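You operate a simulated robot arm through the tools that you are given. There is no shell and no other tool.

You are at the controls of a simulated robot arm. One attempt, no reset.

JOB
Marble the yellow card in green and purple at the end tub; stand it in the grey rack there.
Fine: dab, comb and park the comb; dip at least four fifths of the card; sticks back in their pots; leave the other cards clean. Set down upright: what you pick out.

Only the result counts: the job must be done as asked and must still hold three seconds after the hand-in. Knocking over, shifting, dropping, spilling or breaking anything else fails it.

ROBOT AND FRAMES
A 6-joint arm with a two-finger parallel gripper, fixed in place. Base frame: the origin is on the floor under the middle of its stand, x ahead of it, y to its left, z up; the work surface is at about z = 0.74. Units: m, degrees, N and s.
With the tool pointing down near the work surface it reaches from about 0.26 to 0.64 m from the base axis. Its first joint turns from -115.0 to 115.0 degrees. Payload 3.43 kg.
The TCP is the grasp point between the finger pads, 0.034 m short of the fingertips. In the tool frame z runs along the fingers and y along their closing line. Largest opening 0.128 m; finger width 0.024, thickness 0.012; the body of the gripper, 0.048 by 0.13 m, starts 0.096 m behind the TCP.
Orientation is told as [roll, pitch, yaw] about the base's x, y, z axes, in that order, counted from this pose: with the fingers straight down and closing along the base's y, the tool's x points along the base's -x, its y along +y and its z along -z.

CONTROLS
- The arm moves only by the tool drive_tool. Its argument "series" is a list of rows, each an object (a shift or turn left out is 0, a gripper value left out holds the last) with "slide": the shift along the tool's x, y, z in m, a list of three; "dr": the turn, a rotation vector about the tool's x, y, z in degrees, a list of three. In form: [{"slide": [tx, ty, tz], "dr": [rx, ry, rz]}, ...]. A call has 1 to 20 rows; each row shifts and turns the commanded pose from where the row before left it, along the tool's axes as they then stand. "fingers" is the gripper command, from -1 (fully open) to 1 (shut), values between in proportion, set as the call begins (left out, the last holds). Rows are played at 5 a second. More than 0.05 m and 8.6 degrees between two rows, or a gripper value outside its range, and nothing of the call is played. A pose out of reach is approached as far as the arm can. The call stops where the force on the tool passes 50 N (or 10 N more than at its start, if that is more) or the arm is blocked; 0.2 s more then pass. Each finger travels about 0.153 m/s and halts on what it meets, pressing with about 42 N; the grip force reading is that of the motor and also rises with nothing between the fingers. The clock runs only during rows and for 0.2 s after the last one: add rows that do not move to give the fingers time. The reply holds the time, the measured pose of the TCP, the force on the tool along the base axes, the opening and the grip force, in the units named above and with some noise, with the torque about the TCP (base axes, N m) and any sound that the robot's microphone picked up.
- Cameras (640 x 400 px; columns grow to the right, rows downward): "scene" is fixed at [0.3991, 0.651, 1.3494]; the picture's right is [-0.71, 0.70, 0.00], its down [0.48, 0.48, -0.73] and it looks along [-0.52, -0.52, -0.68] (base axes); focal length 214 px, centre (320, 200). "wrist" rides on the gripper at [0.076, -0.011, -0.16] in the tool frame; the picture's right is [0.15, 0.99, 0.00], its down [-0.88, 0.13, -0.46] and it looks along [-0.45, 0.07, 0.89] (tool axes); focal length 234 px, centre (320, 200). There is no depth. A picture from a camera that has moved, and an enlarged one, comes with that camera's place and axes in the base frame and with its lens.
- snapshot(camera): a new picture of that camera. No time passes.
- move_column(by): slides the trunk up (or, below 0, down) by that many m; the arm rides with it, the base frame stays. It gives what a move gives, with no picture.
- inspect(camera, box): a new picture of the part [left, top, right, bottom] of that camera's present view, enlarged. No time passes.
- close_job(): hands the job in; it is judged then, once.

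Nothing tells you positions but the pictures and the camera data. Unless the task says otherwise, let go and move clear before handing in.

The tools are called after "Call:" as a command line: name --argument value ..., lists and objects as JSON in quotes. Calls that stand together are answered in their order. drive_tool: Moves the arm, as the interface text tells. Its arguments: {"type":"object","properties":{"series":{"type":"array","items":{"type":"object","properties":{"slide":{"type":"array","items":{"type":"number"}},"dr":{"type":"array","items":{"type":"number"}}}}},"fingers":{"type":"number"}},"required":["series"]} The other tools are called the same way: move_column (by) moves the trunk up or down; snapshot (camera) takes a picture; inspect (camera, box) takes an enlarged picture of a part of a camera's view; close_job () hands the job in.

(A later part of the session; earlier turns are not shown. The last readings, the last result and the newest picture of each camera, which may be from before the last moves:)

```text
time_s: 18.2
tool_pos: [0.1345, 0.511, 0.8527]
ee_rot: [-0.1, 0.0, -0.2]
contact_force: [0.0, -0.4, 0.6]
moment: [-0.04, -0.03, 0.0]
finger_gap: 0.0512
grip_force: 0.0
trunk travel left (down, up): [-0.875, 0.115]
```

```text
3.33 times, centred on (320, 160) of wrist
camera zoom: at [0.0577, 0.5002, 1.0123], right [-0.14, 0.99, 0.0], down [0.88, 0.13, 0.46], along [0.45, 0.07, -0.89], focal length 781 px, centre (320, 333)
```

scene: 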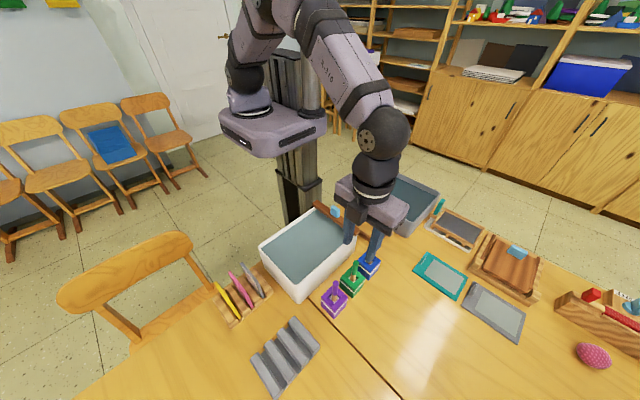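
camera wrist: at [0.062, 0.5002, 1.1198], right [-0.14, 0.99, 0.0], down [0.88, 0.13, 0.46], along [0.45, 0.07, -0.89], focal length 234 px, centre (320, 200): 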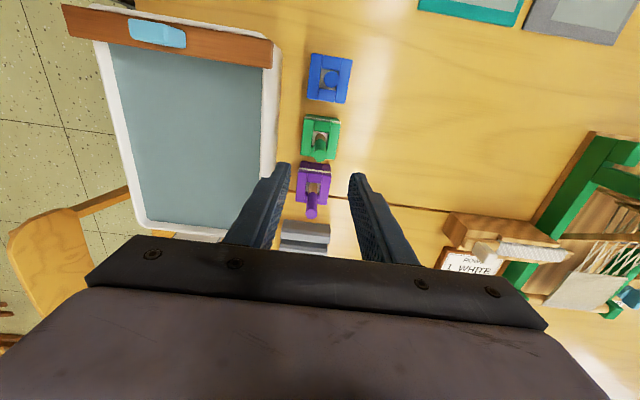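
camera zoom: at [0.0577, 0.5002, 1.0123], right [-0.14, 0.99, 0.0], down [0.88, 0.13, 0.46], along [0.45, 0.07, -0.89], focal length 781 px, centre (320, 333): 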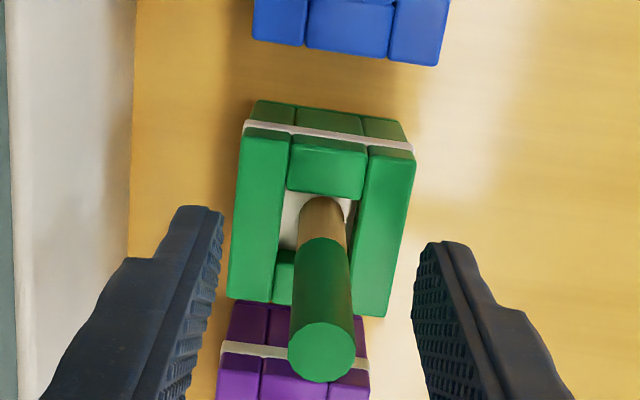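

The green stick stands back in its pot. I'll rise and move above the purple stick.

Call:
drive_tool --series '[{"slide": [0, 0, -0.03]}, {"slide": [0, 0, -0.04]}, {"slide": [0, 0, -0.04]}, {"slide": [-0.0375, 0, 0]}, {"slide": [-0.0375, 0, 0]}, {"slide": [0, 0, 0]}]'

Call:
inspect --camera "wrist" --box '[260, 100, 380, 220]'

Call:
inspect --camera "scene" --box '[310, 220, 400, 320]'

```text
time_s: 19.6
tool_pos: [0.2086, 0.5104, 0.963]
ee_rot: [0.0, -0.1, -0.1]
contact_force: [0.6, 0.4, 0.1]
moment: [0.03, 0.0, 0.0]
finger_gap: 0.0512
grip_force: 0.0
trunk travel left (down, up): [-0.875, 0.115]
```

```text
3.33 times, centred on (320, 160) of wrist
camera zoom: at [0.1327, 0.5003, 1.1225], right [-0.14, 0.99, 0.0], down [0.88, 0.13, 0.46], along [0.45, 0.07, -0.89], focal length 781 px, centre (320, 333)
```

zoom: 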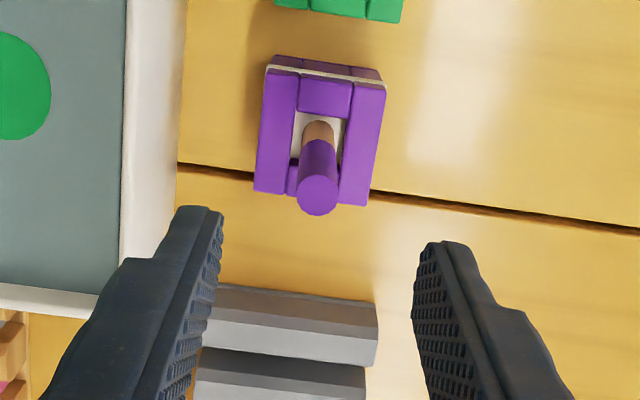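

```text
4.00 times, centred on (355, 270) of scene
camera zoom: at [0.3991, 0.651, 1.3494], right [-0.71, 0.7, 0.0], down [0.48, 0.48, -0.73], along [-0.52, -0.52, -0.68], focal length 858 px, centre (180, -80)
```

zoom: 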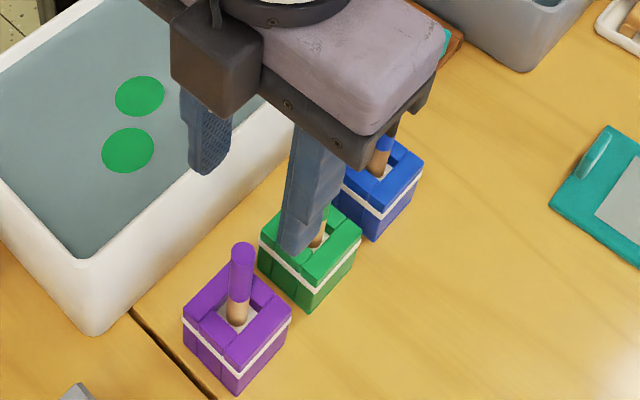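

The purple stick is aligned within 1 mm. I'll lower, close and lift.

Call:
drive_tool --series '[{"slide": [-0.001, -0.0005, 0.035]}, {"slide": [0, 0, 0.035]}, {"slide": [0, 0, 0.03]}, {"slide": [0, 0, 0.02]}, {"slide": [0, 0, 0]}]'

Call:
inspect --camera "wrist" --box '[260, 120, 380, 240]'

Call:
drive_tool --series '[{"slide": [0, 0, 0]}, {"slide": [0, 0, 0]}, {"slide": [0, 0, 0]}]' --fingers 1

Call:
inspect --camera "wrist" --box '[260, 120, 380, 240]'

```text
time_s: 20.8
tool_pos: [0.2106, 0.5103, 0.8438]
ee_rot: [-0.1, 0.0, -0.1]
contact_force: [0.0, -0.3, -0.3]
moment: [-0.03, 0.01, 0.02]
finger_gap: 0.0514
grip_force: 0.0
trunk travel left (down, up): [-0.875, 0.115]
```

```text
3.33 times, centred on (320, 180) of wrist
camera zoom: at [0.1341, 0.4996, 1.0031], right [-0.14, 0.99, 0.0], down [0.88, 0.13, 0.46], along [0.45, 0.07, -0.89], focal length 781 px, centre (320, 267)
```

zoom: 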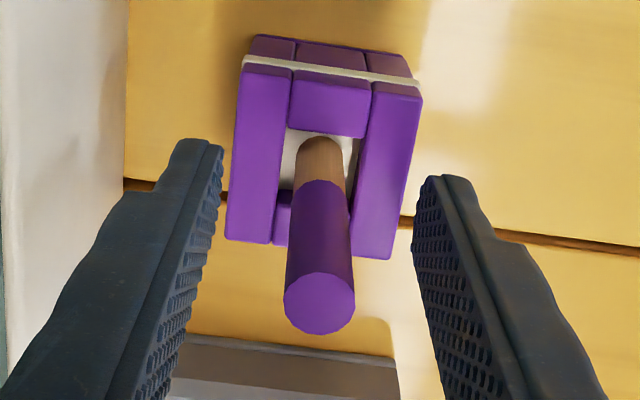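

```text
time_s: 21.6
tool_pos: [0.2095, 0.5105, 0.8442]
ee_rot: [0.0, -0.1, -0.1]
contact_force: [-0.5, -0.2, -0.2]
moment: [-0.09, 0.02, 0.0]
finger_gap: 0.0096
grip_force: 41.7
trunk travel left (down, up): [-0.875, 0.115]
```

```text
3.33 times, centred on (320, 180) of wrist
camera zoom: at [0.1341, 0.4998, 1.0036], right [-0.14, 0.99, 0.0], down [0.88, 0.13, 0.46], along [0.45, 0.07, -0.89], focal length 781 px, centre (320, 267)
```

zoom: 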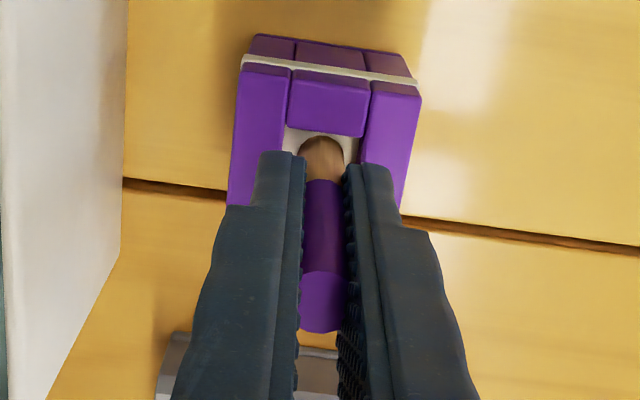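

Call:
drive_tool --series '[{"slide": [0, 0, -0.015]}, {"slide": [0, 0, -0.02]}, {"slide": [0, 0, -0.025]}, {"slide": [0, 0, -0.03]}, {"slide": [0, 0, -0.035]}, {"slide": [0, 0, -0.033]}, {"slide": [0.0036, -0.0396, 0]}, {"slide": [0.0036, -0.0396, 0]}, {"slide": [0.0036, -0.0396, 0]}, {"slide": [0.0037, -0.0397, 0]}, {"slide": [0, 0, 0]}]'

Call:
inspect --camera "scene" --box '[240, 190, 400, 310]'

Call:
inspect --camera "wrist" --box '[220, 60, 420, 240]'

```text
time_s: 24.0
tool_pos: [0.1948, 0.3513, 0.9999]
ee_rot: [0.1, 0.0, -0.1]
contact_force: [-0.3, 0.3, 0.0]
moment: [0.02, 0.01, -0.01]
finger_gap: 0.0095
grip_force: 41.6
trunk travel left (down, up): [-0.875, 0.115]
```

```text
3.33 times, centred on (320, 250) of scene
camera zoom: at [0.3991, 0.651, 1.3494], right [-0.71, 0.7, 0.0], down [0.48, 0.48, -0.73], along [-0.52, -0.52, -0.68], focal length 715 px, centre (320, 33)
```

zoom: 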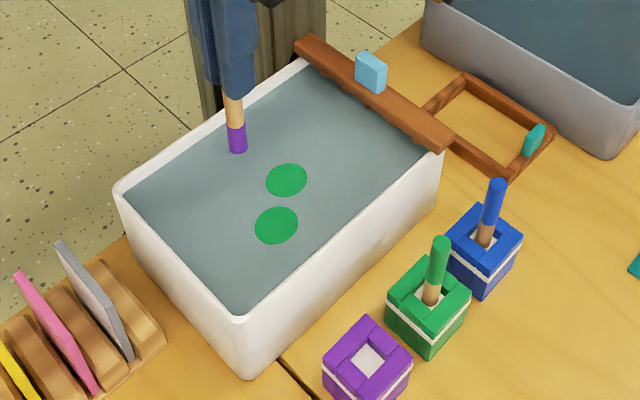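

```text
2.22 times, centred on (320, 150) of wrist
camera zoom: at [0.1193, 0.3405, 1.16], right [-0.14, 0.99, 0.0], down [0.88, 0.13, 0.46], along [0.45, 0.07, -0.89], focal length 520 px, centre (320, 311)
```

zoom: 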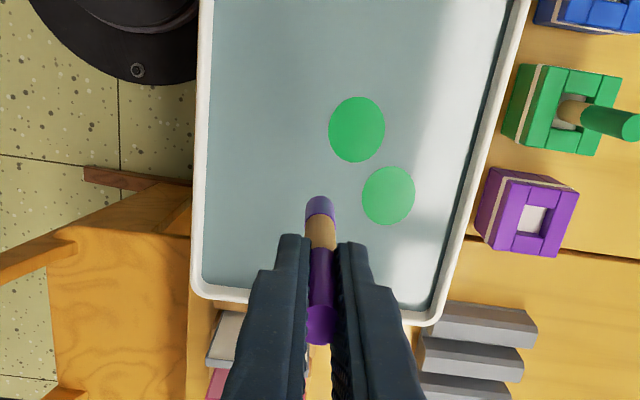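

Purple-tipped stick is over the bath. I'll dab twice, beside the green blots.

Call:
drive_tool --series '[{"slide": [0, 0, 0.025]}, {"slide": [0, 0, 0.025]}, {"slide": [0, 0, 0.012]}, {"slide": [0, 0, 0]}]'

Call:
inspect --camera "scene" --box '[240, 190, 400, 310]'

```text
time_s: 25.0
tool_pos: [0.1959, 0.3521, 0.9393]
ee_rot: [0.0, 0.1, -0.2]
contact_force: [0.8, 0.0, 0.9]
moment: [-0.01, -0.05, 0.03]
finger_gap: 0.0119
grip_force: 41.6
trunk travel left (down, up): [-0.875, 0.115]
```

```text
3.33 times, centred on (320, 250) of scene
camera zoom: at [0.3991, 0.651, 1.3494], right [-0.71, 0.7, 0.0], down [0.48, 0.48, -0.73], along [-0.52, -0.52, -0.68], focal length 715 px, centre (320, 33)
```

zoom: 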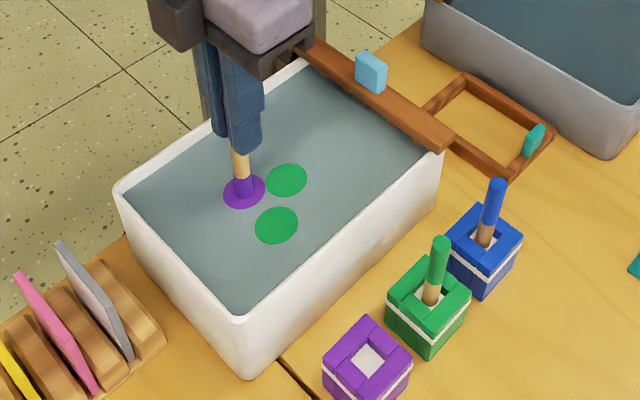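

Call:
drive_tool --series '[{"slide": [0, 0, -0.027]}, {"slide": [0.02, 0.029, 0]}, {"slide": [0.02, 0.029, 0]}, {"slide": [0, 0, 0.027]}, {"slide": [0, 0, 0]}, {"slide": [0, 0, -0.025]}, {"slide": [0, 0, -0.038]}, {"slide": [0, 0, 0]}]'

Call:
inspect --camera "scene" --box '[240, 190, 400, 310]'

Call:
inspect --camera "wrist" --box '[220, 60, 420, 240]'

```text
time_s: 26.8
tool_pos: [0.1561, 0.4093, 1.0026]
ee_rot: [-0.1, -0.1, 0.0]
contact_force: [0.7, -0.4, -0.7]
moment: [0.0, -0.04, 0.0]
finger_gap: 0.012
grip_force: 41.7
trunk travel left (down, up): [-0.875, 0.115]
```

```text
3.33 times, centred on (320, 250) of scene
camera zoom: at [0.3991, 0.651, 1.3494], right [-0.71, 0.7, 0.0], down [0.48, 0.48, -0.73], along [-0.52, -0.52, -0.68], focal length 715 px, centre (320, 33)
```

zoom: 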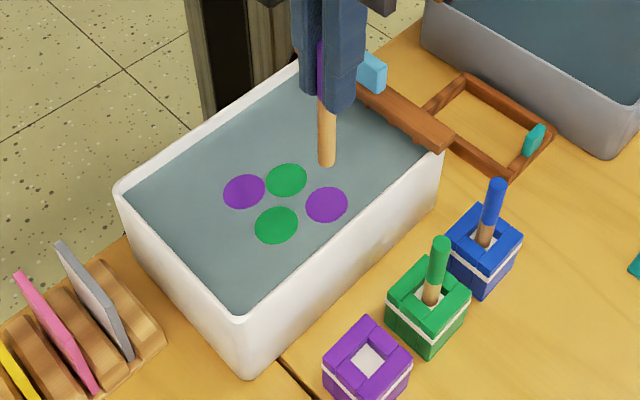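

```text
2.22 times, centred on (320, 150) of wrist
camera zoom: at [0.0793, 0.3997, 1.162], right [-0.14, 0.99, 0.0], down [0.88, 0.13, 0.46], along [0.45, 0.07, -0.89], focal length 520 px, centre (320, 311)
```

zoom: 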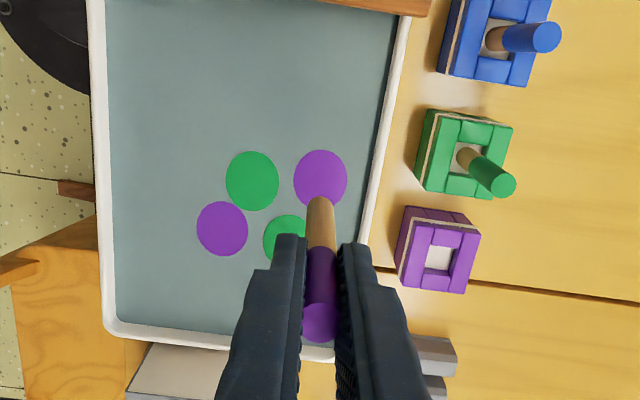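

There are two green and two purple blots on the bath. I'll return the purple stick above its pot.

Call:
drive_tool --series '[{"slide": [-0.0182, 0.0335, 0]}, {"slide": [-0.0182, 0.0335, 0]}, {"slide": [-0.0181, 0.0335, 0]}, {"slide": [0, 0, 0]}, {"slide": [0, 0, 0.03]}, {"slide": [0, 0, 0.02]}, {"slide": [0, 0, 0]}]'

Call:
inspect --camera "scene" --box '[310, 220, 400, 320]'

Call:
inspect --camera "wrist" --box '[260, 100, 380, 220]'

```text
time_s: 28.4
tool_pos: [0.209, 0.5093, 0.9529]
ee_rot: [0.0, 0.0, -0.1]
contact_force: [1.0, -0.7, 0.1]
moment: [0.01, -0.04, -0.03]
finger_gap: 0.0121
grip_force: 41.7
trunk travel left (down, up): [-0.875, 0.115]
```

```text
4.00 times, centred on (355, 270) of scene
camera zoom: at [0.3991, 0.651, 1.3494], right [-0.71, 0.7, 0.0], down [0.48, 0.48, -0.73], along [-0.52, -0.52, -0.68], focal length 858 px, centre (180, -80)
```

zoom: 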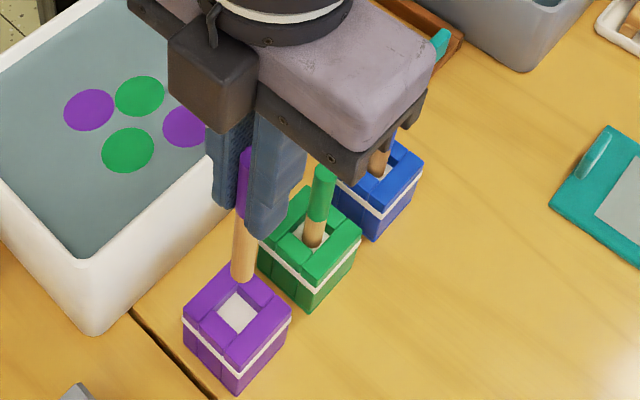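

```text
3.33 times, centred on (320, 160) of wrist
camera zoom: at [0.1334, 0.4995, 1.1117], right [-0.14, 0.99, 0.0], down [0.88, 0.13, 0.46], along [0.45, 0.07, -0.89], focal length 781 px, centre (320, 333)
```

zoom: 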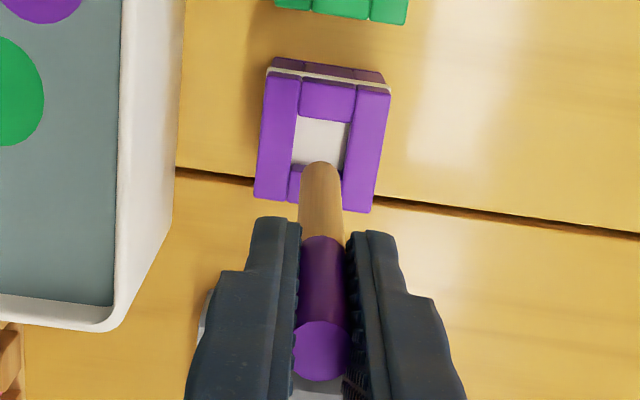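

Aligned over the hole. I'll lower to just about touching bottom, then release.

Call:
drive_tool --series '[{"slide": [0, 0, 0.03]}, {"slide": [0, 0, 0.03]}, {"slide": [0, 0, 0.025]}, {"slide": [0, 0, 0.016]}, {"slide": [0, 0, 0]}]'

Call:
inspect --camera "wrist" --box '[260, 100, 380, 220]'

```text
time_s: 29.6
tool_pos: [0.2085, 0.5115, 0.8509]
ee_rot: [0.0, 0.0, -0.1]
contact_force: [-1.3, -1.6, 5.7]
moment: [-0.09, 0.06, 0.03]
finger_gap: 0.0117
grip_force: 41.6
trunk travel left (down, up): [-0.875, 0.115]
```

```text
3.33 times, centred on (320, 160) of wrist
camera zoom: at [0.133, 0.5002, 1.0112], right [-0.14, 0.99, 0.0], down [0.88, 0.13, 0.46], along [0.45, 0.07, -0.89], focal length 781 px, centre (320, 333)
```

zoom: 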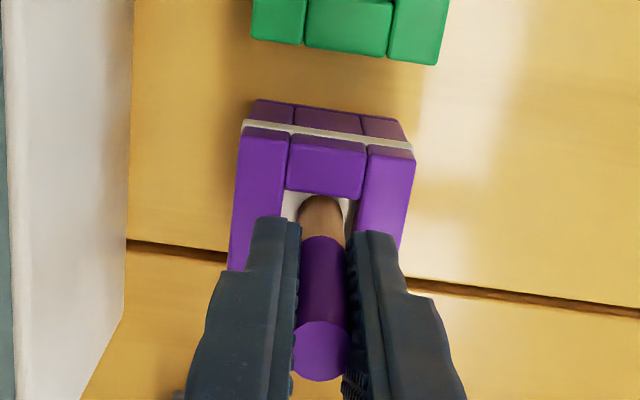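

It just touches bottom (5.7 N). I'll release and rise.

Call:
drive_tool --series '[{"slide": [0, 0, 0]}, {"slide": [0, 0, 0]}, {"slide": [0, 0, 0]}]' --fingers 0.2

Call:
drive_tool --series '[{"slide": [0, 0, -0.03]}, {"slide": [0, 0, -0.04]}, {"slide": [0, 0, -0.04]}, {"slide": [0, 0, -0.04]}, {"slide": [0, 0, 0]}]'

Call:
snapshot --camera "scene"

Call:
inspect --camera "scene" --box '[310, 220, 400, 320]'

```text
time_s: 30.4
tool_pos: [0.2092, 0.51, 0.8505]
ee_rot: [-0.1, 0.0, 0.0]
contact_force: [0.4, 0.3, -1.0]
moment: [0.02, 0.01, 0.0]
finger_gap: 0.0515
grip_force: 0.1
trunk travel left (down, up): [-0.875, 0.115]
```

```text
time_s: 31.6
tool_pos: [0.2102, 0.5114, 1.0002]
ee_rot: [-0.2, 0.0, 0.0]
contact_force: [1.1, -0.1, 0.1]
moment: [0.01, -0.07, -0.01]
finger_gap: 0.0513
grip_force: 0.0
trunk travel left (down, up): [-0.875, 0.115]
```

```text
taken
```

scene: 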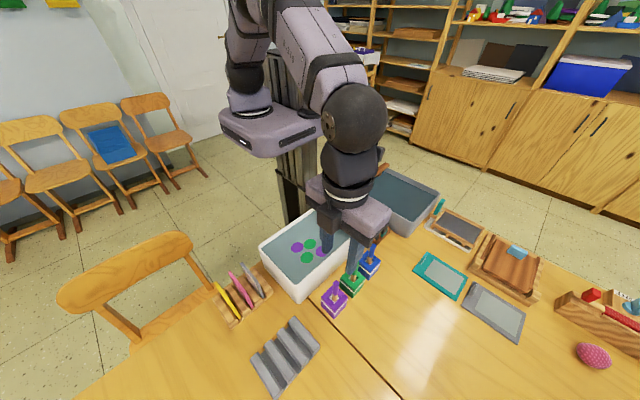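

```text
4.00 times, centred on (355, 270) of scene
camera zoom: at [0.3991, 0.651, 1.3494], right [-0.71, 0.7, 0.0], down [0.48, 0.48, -0.73], along [-0.52, -0.52, -0.68], focal length 858 px, centre (180, -80)
```

zoom: 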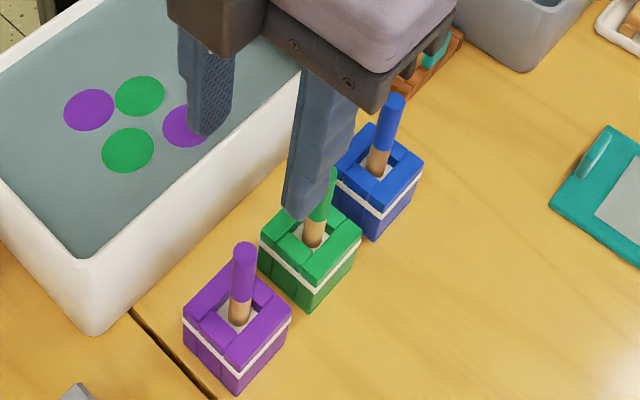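

Both sticks are back in their pots. Now I'll hover over the comb handle to align.

Call:
drive_tool --series '[{"slide": [0.0322, -0.0298, 0]}, {"slide": [0.0322, -0.0298, 0]}, {"slide": [0.0322, -0.0298, 0]}, {"slide": [0.0322, -0.0298, 0]}, {"slide": [0.0322, -0.0298, 0]}, {"slide": [0, 0, 0.03]}, {"slide": [0, 0, 0]}]'

Call:
snapshot --camera "wrist"

Call:
inspect --camera "wrist" --box '[260, 100, 380, 220]'

Call:
inspect --camera "scene" --box '[290, 180, 370, 250]'

```text
time_s: 33.2
tool_pos: [0.0497, 0.3608, 0.9716]
ee_rot: [-0.1, 0.0, -0.1]
contact_force: [-0.8, 0.1, 0.1]
moment: [0.02, -0.01, 0.02]
finger_gap: 0.0512
grip_force: 0.0
trunk travel left (down, up): [-0.875, 0.115]
```

```text
taken
camera wrist: at [-0.0284, 0.3507, 1.1318], right [-0.14, 0.99, 0.0], down [0.88, 0.13, 0.46], along [0.45, 0.07, -0.89], focal length 234 px, centre (320, 200)
```

wrist: 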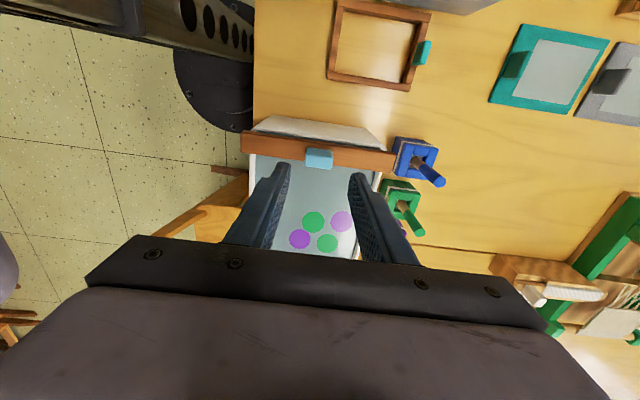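

```text
3.33 times, centred on (320, 160) of wrist
camera zoom: at [-0.0284, 0.3507, 1.1318], right [-0.14, 0.99, 0.0], down [0.88, 0.13, 0.46], along [0.45, 0.07, -0.89], focal length 781 px, centre (320, 333)
```

zoom: 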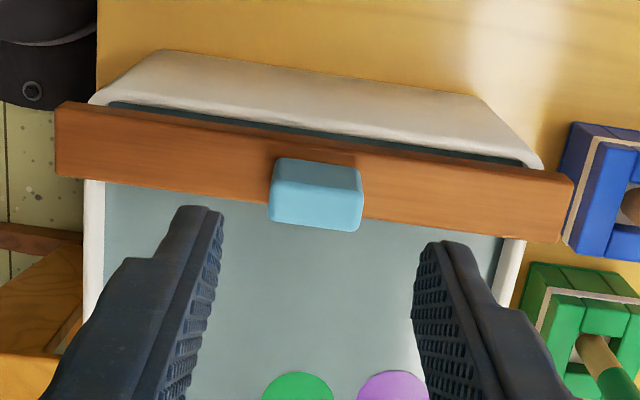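

```text
5.71 times, centred on (330, 215) of scene
camera zoom: at [0.3991, 0.651, 1.3494], right [-0.71, 0.7, 0.0], down [0.48, 0.48, -0.73], along [-0.52, -0.52, -0.68], focal length 1226 px, centre (263, 114)
```

zoom: 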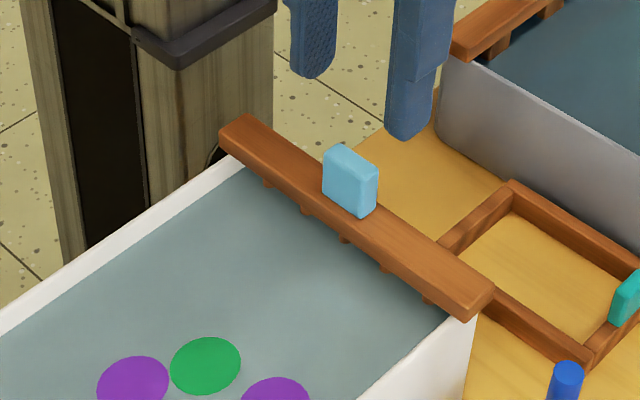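

The gripper is centred over the handle (about 28 x 13 mm, top z≈0.898). I'll lower to TCP z≈0.906, keeping the tips just above the beam, and grip.

Call:
drive_tool --series '[{"slide": [0, -0.001, 0.025]}, {"slide": [0, 0, 0.025]}, {"slide": [0, 0, 0.015]}, {"slide": [0, 0, 0]}]'

Call:
inspect --camera "wrist" --box '[260, 130, 380, 230]'

Call:
inspect --camera "scene" --box '[290, 180, 370, 250]'

```text
time_s: 34.2
tool_pos: [0.0485, 0.3615, 0.9068]
ee_rot: [0.1, 0.0, -0.2]
contact_force: [0.8, -0.1, -0.7]
moment: [0.04, -0.02, -0.03]
finger_gap: 0.0514
grip_force: 0.0
trunk travel left (down, up): [-0.875, 0.115]
```

```text
4.00 times, centred on (320, 180) of wrist
camera zoom: at [-0.0274, 0.3508, 1.066], right [-0.14, 0.99, 0.0], down [0.88, 0.13, 0.46], along [0.45, 0.07, -0.89], focal length 937 px, centre (320, 280)
```

zoom: 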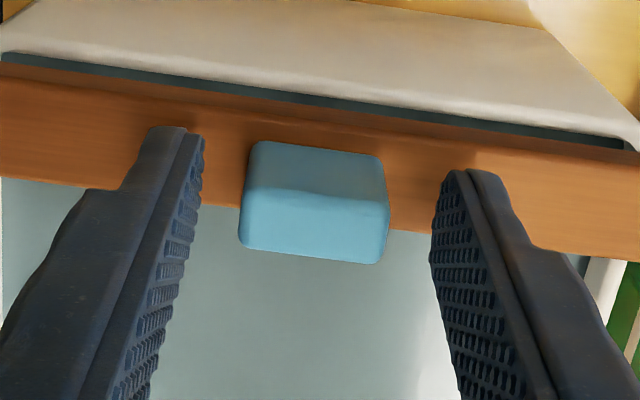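

```text
5.71 times, centred on (330, 215) of scene
camera zoom: at [0.3991, 0.651, 1.3494], right [-0.71, 0.7, 0.0], down [0.48, 0.48, -0.73], along [-0.52, -0.52, -0.68], focal length 1226 px, centre (263, 114)
```

zoom: 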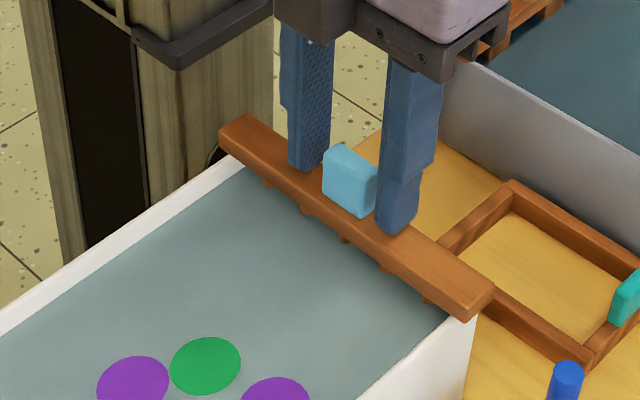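

Call:
drive_tool --series '[{"slide": [0, 0, 0]}, {"slide": [0, 0, 0]}, {"slide": [0, 0, 0]}]' --fingers 1

Call:
inspect --camera "wrist" --box '[220, 110, 420, 240]'

Call:
inspect --camera "scene" --box '[290, 180, 370, 250]'

```text
time_s: 35.0
tool_pos: [0.0491, 0.3596, 0.9066]
ee_rot: [0.0, 0.0, -0.1]
contact_force: [-0.3, -4.7, -5.2]
moment: [0.11, -0.1, 0.06]
finger_gap: 0.0297
grip_force: 45.0
trunk travel left (down, up): [-0.875, 0.115]
```

```text
3.08 times, centred on (320, 175) of wrist
camera zoom: at [-0.0275, 0.3499, 1.0658], right [-0.14, 0.99, 0.0], down [0.88, 0.13, 0.46], along [0.45, 0.06, -0.89], focal length 720 px, centre (320, 277)
```

zoom: 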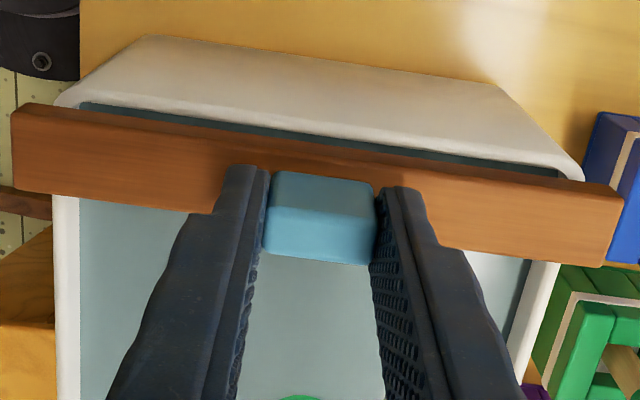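

```text
5.71 times, centred on (330, 215) of scene
camera zoom: at [0.3991, 0.651, 1.3494], right [-0.71, 0.7, 0.0], down [0.48, 0.48, -0.73], along [-0.52, -0.52, -0.68], focal length 1226 px, centre (263, 114)
```

zoom: 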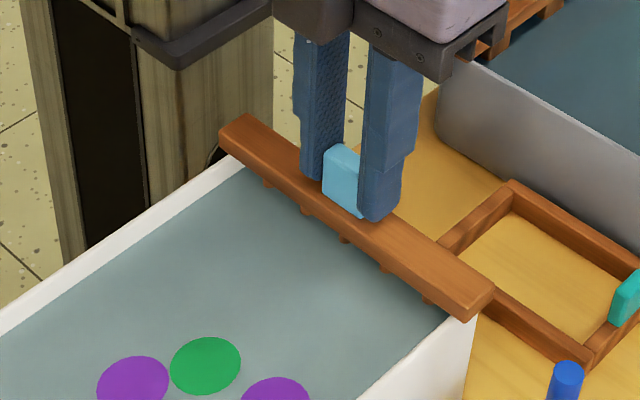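

The handle is gripped (gap about 30 mm). I'll take the comb's weight with a 1.5 mm lift to see if it's free, then look.

Call:
drive_tool --series '[{"slide": [0, 0, -0.0015]}, {"slide": [0, 0, 0]}, {"slide": [0, 0, 0]}]'

Call:
inspect --camera "scene" --box '[300, 195, 370, 245]'

```text
time_s: 35.8
tool_pos: [0.0484, 0.3602, 0.9065]
ee_rot: [-0.4, 0.0, -0.1]
contact_force: [-1.2, -5.1, -33.8]
moment: [0.73, -0.14, 0.09]
finger_gap: 0.0298
grip_force: 45.0
trunk travel left (down, up): [-0.875, 0.115]
```

```text
8.00 times, centred on (335, 220) of scene
camera zoom: at [0.3991, 0.651, 1.3494], right [-0.71, 0.7, 0.0], down [0.48, 0.48, -0.73], along [-0.52, -0.52, -0.68], focal length 1716 px, centre (200, 40)
```

zoom: 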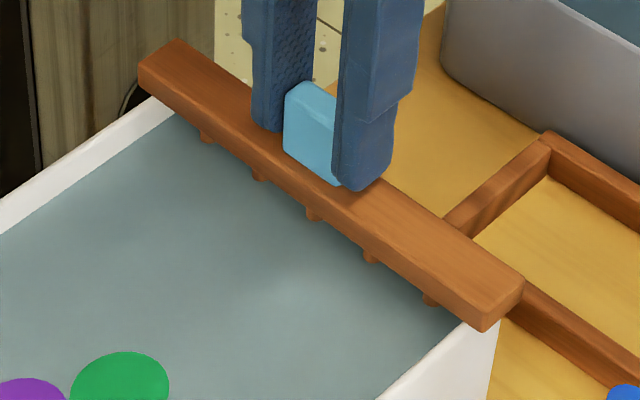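

A 1.5 mm lift pulls 34 N: the comb is guided on the tub and not free to lift. I'll undo that lift and try sliding it gently along +x.

Call:
drive_tool --series '[{"slide": [0, -0.0004, 0.0017]}, {"slide": [0, 0, 0]}]'

Call:
drive_tool --series '[{"slide": [-0.003, 0, 0]}, {"slide": [-0.003, 0, 0]}, {"slide": [-0.004, 0, 0]}, {"slide": [0, 0, 0]}]'

Call:
inspect --camera "scene" --box '[300, 195, 370, 245]'

```text
time_s: 36.4
tool_pos: [0.0484, 0.36, 0.9052]
ee_rot: [-0.1, -0.1, 0.0]
contact_force: [-0.3, -7.4, -18.2]
moment: [-0.16, -0.12, 0.1]
finger_gap: 0.0298
grip_force: 44.5
trunk travel left (down, up): [-0.875, 0.115]
```

```text
time_s: 37.4
tool_pos: [0.0585, 0.3609, 0.9069]
ee_rot: [0.0, 0.0, 0.0]
contact_force: [0.4, -6.6, -10.2]
moment: [-0.47, 0.04, 0.13]
finger_gap: 0.0301
grip_force: 44.9
trunk travel left (down, up): [-0.875, 0.115]
```

```text
8.00 times, centred on (335, 220) of scene
camera zoom: at [0.3991, 0.651, 1.3494], right [-0.71, 0.7, 0.0], down [0.48, 0.48, -0.73], along [-0.52, -0.52, -0.68], focal length 1716 px, centre (200, 40)
```

zoom: 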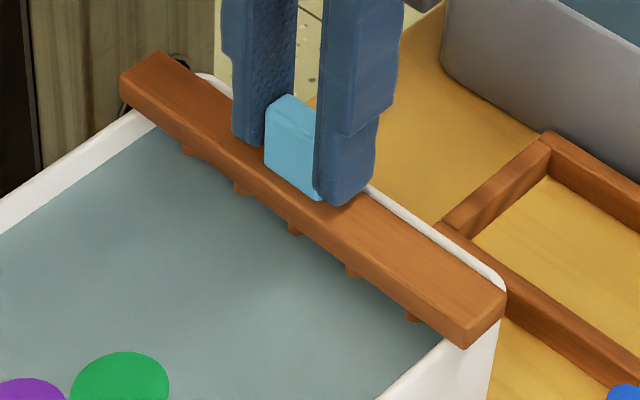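

It slides freely along x. I'll pull it through the blots to x≈0.235, checking the forces.

Call:
drive_tool --series '[{"slide": [-0.015, -0.0003, 0.0004]}, {"slide": [-0.018, 0, 0]}, {"slide": [-0.018, 0, 0]}, {"slide": [-0.018, 0, 0]}, {"slide": [-0.018, 0, 0]}, {"slide": [0, 0, 0]}]'

Call:
inspect --camera "scene" --box '[240, 180, 380, 310]'

```text
time_s: 38.8
tool_pos: [0.146, 0.3588, 0.9061]
ee_rot: [0.1, 0.0, -0.1]
contact_force: [1.2, -4.8, 9.3]
moment: [-0.67, 0.73, 0.02]
finger_gap: 0.0299
grip_force: 45.3
trunk travel left (down, up): [-0.875, 0.115]
```

```text
3.08 times, centred on (310, 245) of scene
camera zoom: at [0.3991, 0.651, 1.3494], right [-0.71, 0.7, 0.0], down [0.48, 0.48, -0.73], along [-0.52, -0.52, -0.68], focal length 660 px, centre (351, 62)
```

zoom: 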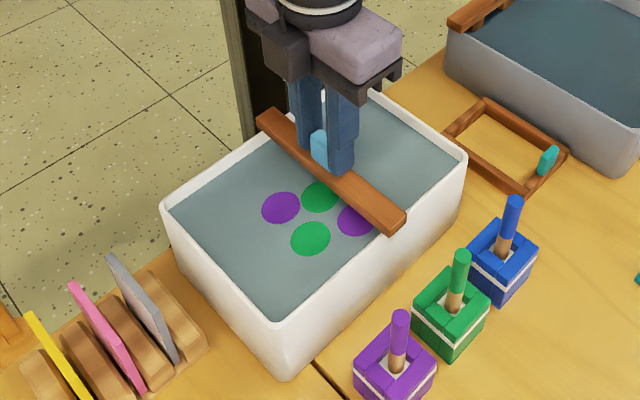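

Call:
drive_tool --series '[{"slide": [-0.018, 0, -0.0003]}, {"slide": [-0.018, 0, 0]}, {"slide": [-0.018, 0, 0]}, {"slide": [-0.018, 0, 0]}, {"slide": [-0.014, 0, 0]}, {"slide": [0, 0, 0]}]'

Call:
inspect --camera "scene" --box '[240, 180, 380, 310]'

Call:
snapshot --camera "wrist"

```text
time_s: 40.2
tool_pos: [0.2323, 0.3605, 0.9067]
ee_rot: [0.0, 0.0, -0.1]
contact_force: [0.7, -0.1, 2.3]
moment: [0.07, -0.23, 0.09]
finger_gap: 0.0295
grip_force: 44.7
trunk travel left (down, up): [-0.875, 0.115]
```

```text
3.08 times, centred on (310, 245) of scene
camera zoom: at [0.3991, 0.651, 1.3494], right [-0.71, 0.7, 0.0], down [0.48, 0.48, -0.73], along [-0.52, -0.52, -0.68], focal length 660 px, centre (351, 62)
```

zoom: 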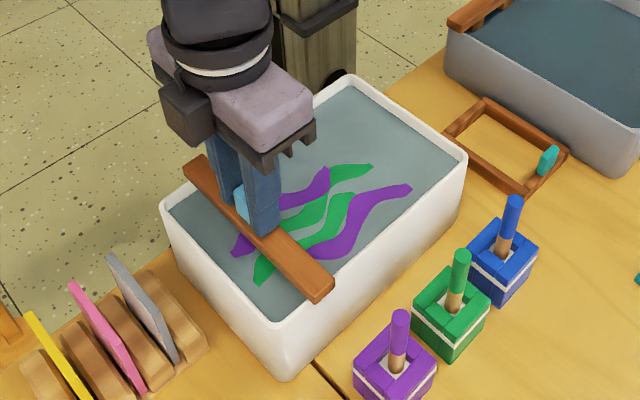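

```text
taken
camera wrist: at [0.1556, 0.3493, 1.0659], right [-0.15, 0.99, 0.0], down [0.88, 0.13, 0.46], along [0.45, 0.07, -0.89], focal length 234 px, centre (320, 200)
```

wrist: 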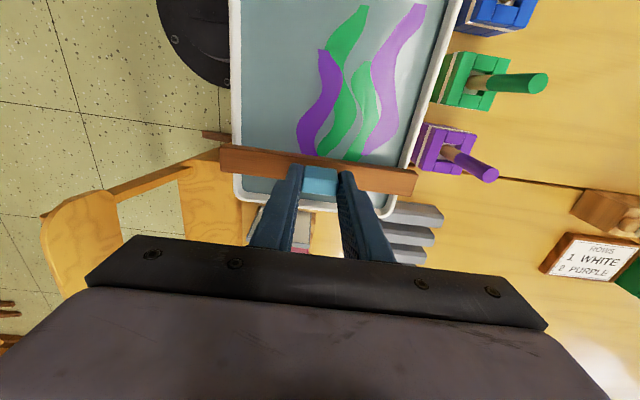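

The paint has been drawn into a marbled pattern. I'll slide the comb back to where it was parked.

Call:
drive_tool --series '[{"slide": [0.015, 0, -0.0002]}, {"slide": [0.02, 0, 0]}, {"slide": [0.02, 0, 0]}, {"slide": [0.02, 0, 0]}, {"slide": [0.02, 0, 0]}, {"slide": [0, 0, 0]}]'

Call:
drive_tool --series '[{"slide": [0.02, 0, 0]}, {"slide": [0.02, 0, 0]}, {"slide": [0.02, 0, 0]}, {"slide": [0.02, 0, 0]}, {"slide": [0.008, 0, 0]}, {"slide": [0, 0, 0]}]'

Call:
inspect --camera "scene" --box '[240, 180, 380, 310]'

Call:
inspect --camera "scene" --box '[300, 195, 370, 245]'

```text
time_s: 41.6
tool_pos: [0.137, 0.3588, 0.907]
ee_rot: [0.0, 0.1, -0.2]
contact_force: [-0.4, 3.3, -5.3]
moment: [0.45, -0.53, 0.09]
finger_gap: 0.0301
grip_force: 45.1
trunk travel left (down, up): [-0.875, 0.115]
```

```text
time_s: 43.0
tool_pos: [0.0487, 0.3608, 0.9067]
ee_rot: [0.0, 0.1, -0.1]
contact_force: [0.5, 1.9, 6.0]
moment: [-0.39, -0.02, 0.04]
finger_gap: 0.0298
grip_force: 44.9
trunk travel left (down, up): [-0.875, 0.115]
```

```text
3.08 times, centred on (310, 245) of scene
camera zoom: at [0.3991, 0.651, 1.3494], right [-0.71, 0.7, 0.0], down [0.48, 0.48, -0.73], along [-0.52, -0.52, -0.68], focal length 660 px, centre (351, 62)
```

zoom: 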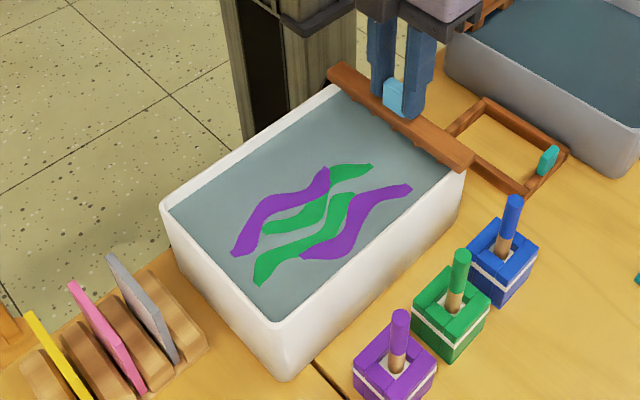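

```text
8.00 times, centred on (335, 220) of scene
camera zoom: at [0.3991, 0.651, 1.3494], right [-0.71, 0.7, 0.0], down [0.48, 0.48, -0.73], along [-0.52, -0.52, -0.68], focal length 1716 px, centre (200, 40)
```

zoom: 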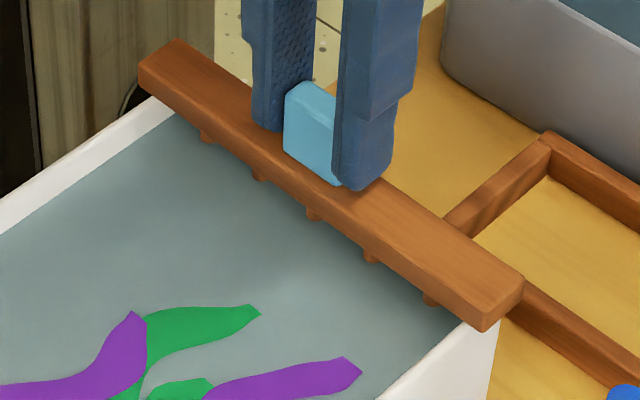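

The comb is back exactly in its parked spot. I'll release and rise clear.

Call:
drive_tool --series '[{"slide": [0, 0, 0]}, {"slide": [0, 0, 0]}, {"slide": [0, 0, 0]}]' --fingers 0.1

Call:
drive_tool --series '[{"slide": [0, 0, -0.02]}, {"slide": [0, 0, -0.04]}, {"slide": [0, 0, -0.04]}, {"slide": [0, 0, 0]}]'

Call:
inspect --camera "scene" --box '[240, 180, 380, 310]'

Call:
inspect --camera "wrist" --box '[230, 80, 420, 240]'

```text
time_s: 43.8
tool_pos: [0.048, 0.3599, 0.9061]
ee_rot: [0.0, 0.0, -0.2]
contact_force: [0.1, -0.4, 0.6]
moment: [0.0, -0.01, -0.05]
finger_gap: 0.0574
grip_force: 0.0
trunk travel left (down, up): [-0.875, 0.115]
```

```text
time_s: 44.8
tool_pos: [0.0483, 0.359, 1.0052]
ee_rot: [0.0, 0.0, 0.0]
contact_force: [0.0, 0.2, -0.5]
moment: [-0.02, -0.01, -0.01]
finger_gap: 0.0579
grip_force: 0.0
trunk travel left (down, up): [-0.875, 0.115]
```

```text
3.08 times, centred on (310, 245) of scene
camera zoom: at [0.3991, 0.651, 1.3494], right [-0.71, 0.7, 0.0], down [0.48, 0.48, -0.73], along [-0.52, -0.52, -0.68], focal length 660 px, centre (351, 62)
```

zoom: 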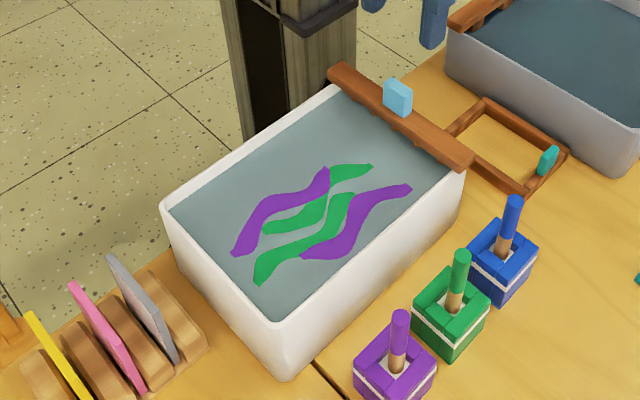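

```text
2.50 times, centred on (325, 160) of wrist
camera zoom: at [-0.0269, 0.3497, 1.1649], right [-0.14, 0.99, 0.0], down [0.88, 0.13, 0.46], along [0.45, 0.07, -0.89], focal length 585 px, centre (308, 300)
```

zoom: 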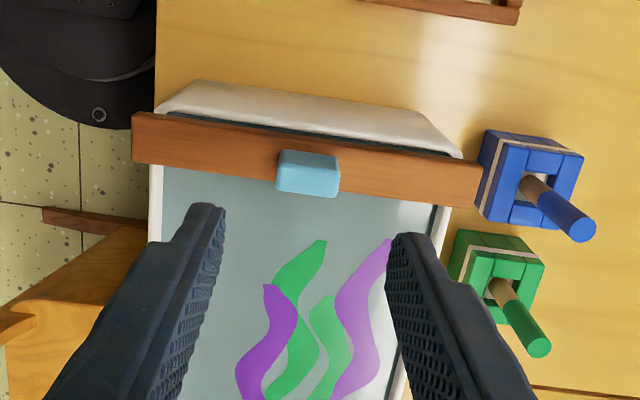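

All good there. Next I'll move over the card holder and turn the gripper 90° so it closes across the card's thickness, along x.

Call:
drive_tool --series '[{"slide": [-0.044, -0.0037, -0.005]}, {"slide": [-0.044, -0.0037, -0.005]}, {"slide": [-0.044, -0.0037, -0.005]}, {"slide": [-0.044, -0.0037, -0.005]}, {"slide": [-0.044, -0.0037, -0.005]}, {"slide": [-0.044, -0.0037, -0.005]}, {"slide": [-0.044, -0.0037, -0.005]}, {"slide": [-0.044, -0.0037, -0.005]}, {"slide": [0, 0, 0]}]'

Call:
drive_tool --series '[{"dr": [0, 0, 8.5]}, {"dr": [0, 0, 8.5]}, {"dr": [0, 0, 8.5]}, {"dr": [0, 0, 8.5]}, {"dr": [0, 0, 8.5]}, {"dr": [0, 0, 8.5]}, {"dr": [0, 0, 8.5]}, {"dr": [0, 0, 8.5]}, {"dr": [0, 0, 8.5]}, {"dr": [0, 0, 8.5]}, {"dr": [0, 0, 5]}, {"dr": [0, 0, 0]}]'

Call:
snapshot --camera "wrist"

Call:
snapshot --camera "scene"

```text
time_s: 46.8
tool_pos: [0.3994, 0.3296, 1.0453]
ee_rot: [0.0, 0.1, -0.1]
contact_force: [0.3, -0.6, 0.5]
moment: [0.01, -0.02, -0.02]
finger_gap: 0.0575
grip_force: 0.0
trunk travel left (down, up): [-0.875, 0.115]
```

```text
time_s: 49.4
tool_pos: [0.3999, 0.3298, 1.0475]
ee_rot: [0.0, 0.0, -90.2]
contact_force: [0.3, -0.1, -0.4]
moment: [-0.01, -0.01, -0.01]
finger_gap: 0.0575
grip_force: 0.0
trunk travel left (down, up): [-0.875, 0.115]
```

```text
taken
camera wrist: at [0.3893, 0.4065, 1.2059], right [0.99, 0.14, 0.0], down [0.13, -0.88, 0.46], along [0.07, -0.45, -0.89], focal length 234 px, centre (320, 200)
```

wrist: 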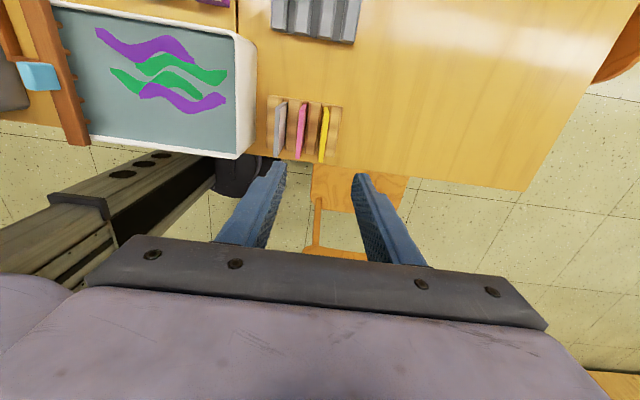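

```text
taken
```

scene: 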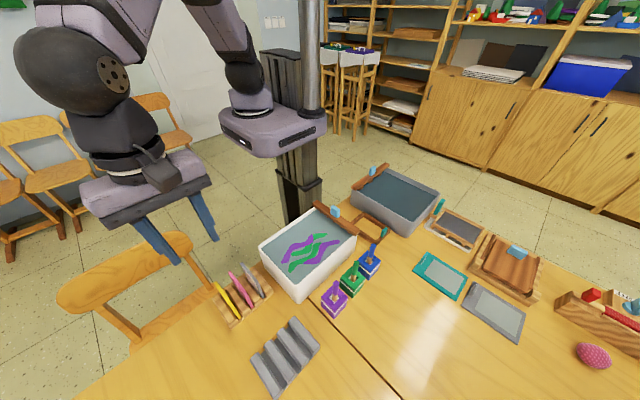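

The rotation worked. I'll zoom on the cards and rack from this viewpoint.

Call:
inspect --camera "wrist" --box '[260, 80, 360, 170]'

Call:
inspect --camera "wrist" --box '[250, 0, 380, 60]'

Call:
inspect --camera "scene" --box '[245, 310, 325, 400]'

```text
4.44 times, centred on (310, 125) of wrist
camera zoom: at [0.3893, 0.4065, 1.2059], right [0.99, 0.14, 0.0], down [0.13, -0.88, 0.46], along [0.07, -0.45, -0.89], focal length 1041 px, centre (364, 533)
```

zoom: 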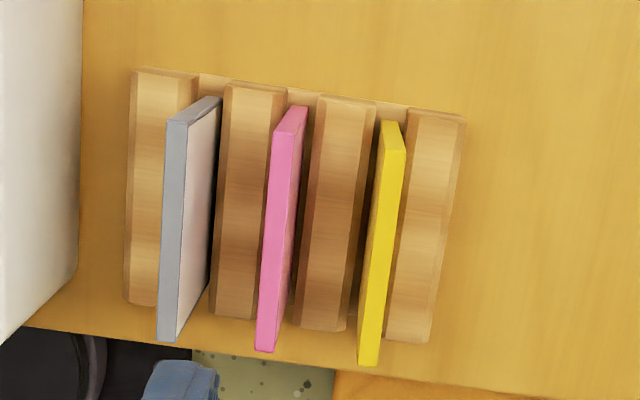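

```text
4.92 times, centred on (315, 30) of wrist
camera zoom: at [0.3893, 0.4065, 1.2059], right [0.99, 0.14, 0.0], down [0.13, -0.88, 0.46], along [0.07, -0.45, -0.89], focal length 1153 px, centre (345, 1037)
```

zoom: 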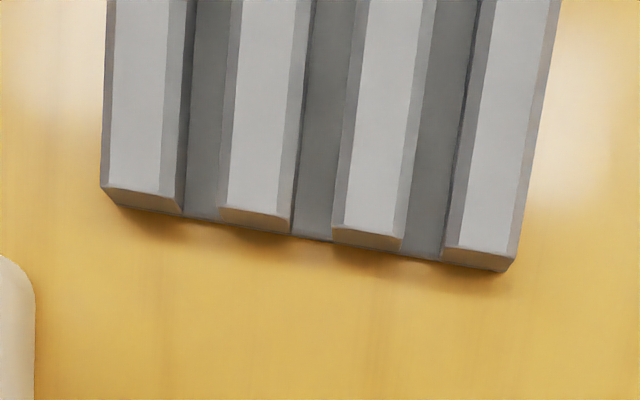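

```text
4.44 times, centred on (285, 355) of scene
camera zoom: at [0.3991, 0.651, 1.3494], right [-0.71, 0.7, 0.0], down [0.48, 0.48, -0.73], along [-0.52, -0.52, -0.68], focal length 953 px, centre (476, -489)
```

zoom: 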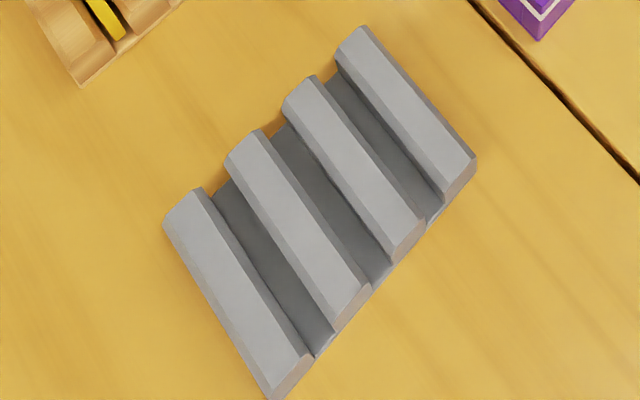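

The rack is aligned with the base axes. Its slots are near x≈0.334, 0.370 and 0.406, with y from 0.468 to 0.554. The yellow card is at x≈0.407, y centre ≈0.326. I'll narrow the fingers so they fit between the yellow and pink cards and come down closer for a check.

Call:
drive_tool --series '[{"slide": [-0.0015, 0.003, 0.03]}, {"slide": [-0.002, 0.0039, 0.035]}, {"slide": [0, 0, 0.035]}, {"slide": [0, 0, 0]}]' --fingers 0.5

Call:
inspect --camera "wrist" --box '[240, 90, 400, 210]'

Call:
inspect --camera "scene" --box '[190, 220, 290, 330]'

```text
time_s: 50.4
tool_pos: [0.4079, 0.3254, 0.948]
ee_rot: [0.0, 0.0, -90.1]
contact_force: [0.3, -0.3, 0.4]
moment: [0.01, 0.0, 0.03]
finger_gap: 0.032
grip_force: 0.0
trunk travel left (down, up): [-0.875, 0.115]
```

```text
3.33 times, centred on (320, 150) of wrist
camera zoom: at [0.396, 0.4017, 1.106], right [0.99, 0.14, 0.0], down [0.13, -0.88, 0.46], along [0.07, -0.45, -0.89], focal length 781 px, centre (320, 367)
```

zoom: 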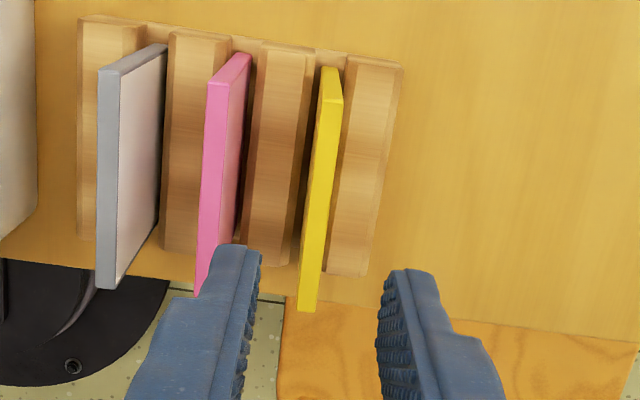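

```text
3.64 times, centred on (240, 275) of scene
camera zoom: at [0.3991, 0.651, 1.3494], right [-0.71, 0.7, 0.0], down [0.48, 0.48, -0.73], along [-0.52, -0.52, -0.68], focal length 780 px, centre (611, -73)
```

zoom: 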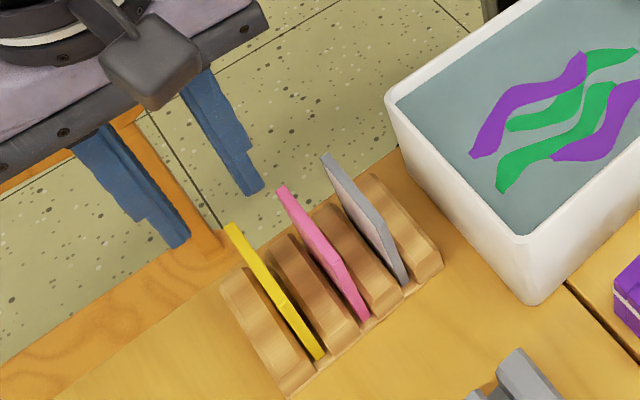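

Alignment in x is within half a millimetre. The card centre is 3 mm further in +y, and the card is turned about 1.3°. I'll correct those and lower so the tips overlap the top 16 mm of the card.

Call:
drive_tool --series '[{"slide": [0.003, 0.0004, 0.02], "dr": [0, 0, -1.3]}, {"slide": [0, 0, 0.025]}, {"slide": [0, 0, 0]}]'

Call:
inspect --camera "wrist" --box '[260, 100, 380, 220]'

Call:
inspect --camera "scene" --box '[190, 240, 270, 330]'

```text
time_s: 51.2
tool_pos: [0.4073, 0.3279, 0.9016]
ee_rot: [0.0, 0.1, -88.9]
contact_force: [0.4, -0.5, -0.3]
moment: [-0.01, 0.01, 0.01]
finger_gap: 0.0317
grip_force: 0.0
trunk travel left (down, up): [-0.875, 0.115]
```

```text
3.33 times, centred on (320, 160) of wrist
camera zoom: at [0.3947, 0.4049, 1.0609], right [0.99, 0.17, 0.0], down [0.15, -0.88, 0.46], along [0.08, -0.45, -0.89], focal length 781 px, centre (320, 333)
```

zoom: 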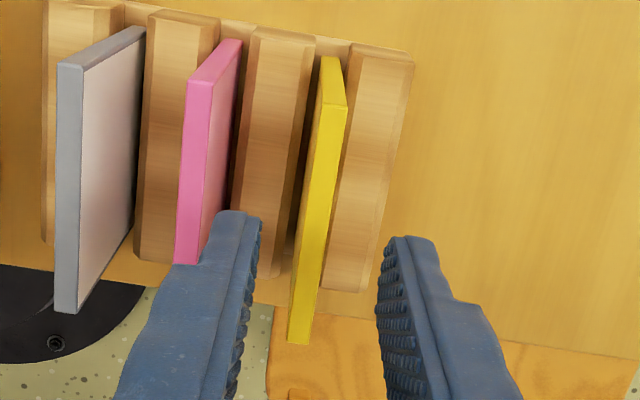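

```text
4.44 times, centred on (230, 285) of scene
camera zoom: at [0.3991, 0.651, 1.3494], right [-0.71, 0.7, 0.0], down [0.48, 0.48, -0.73], along [-0.52, -0.52, -0.68], focal length 953 px, centre (720, -178)
```

zoom: 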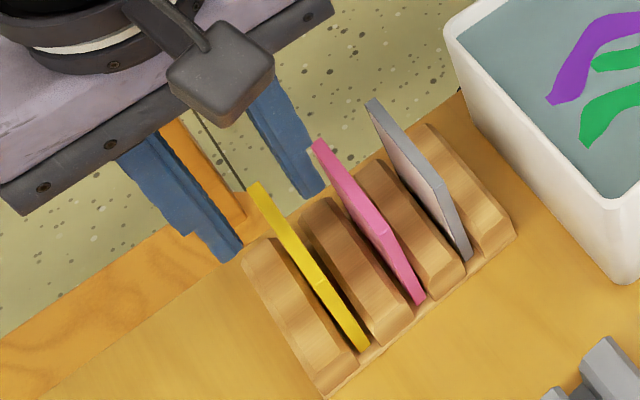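

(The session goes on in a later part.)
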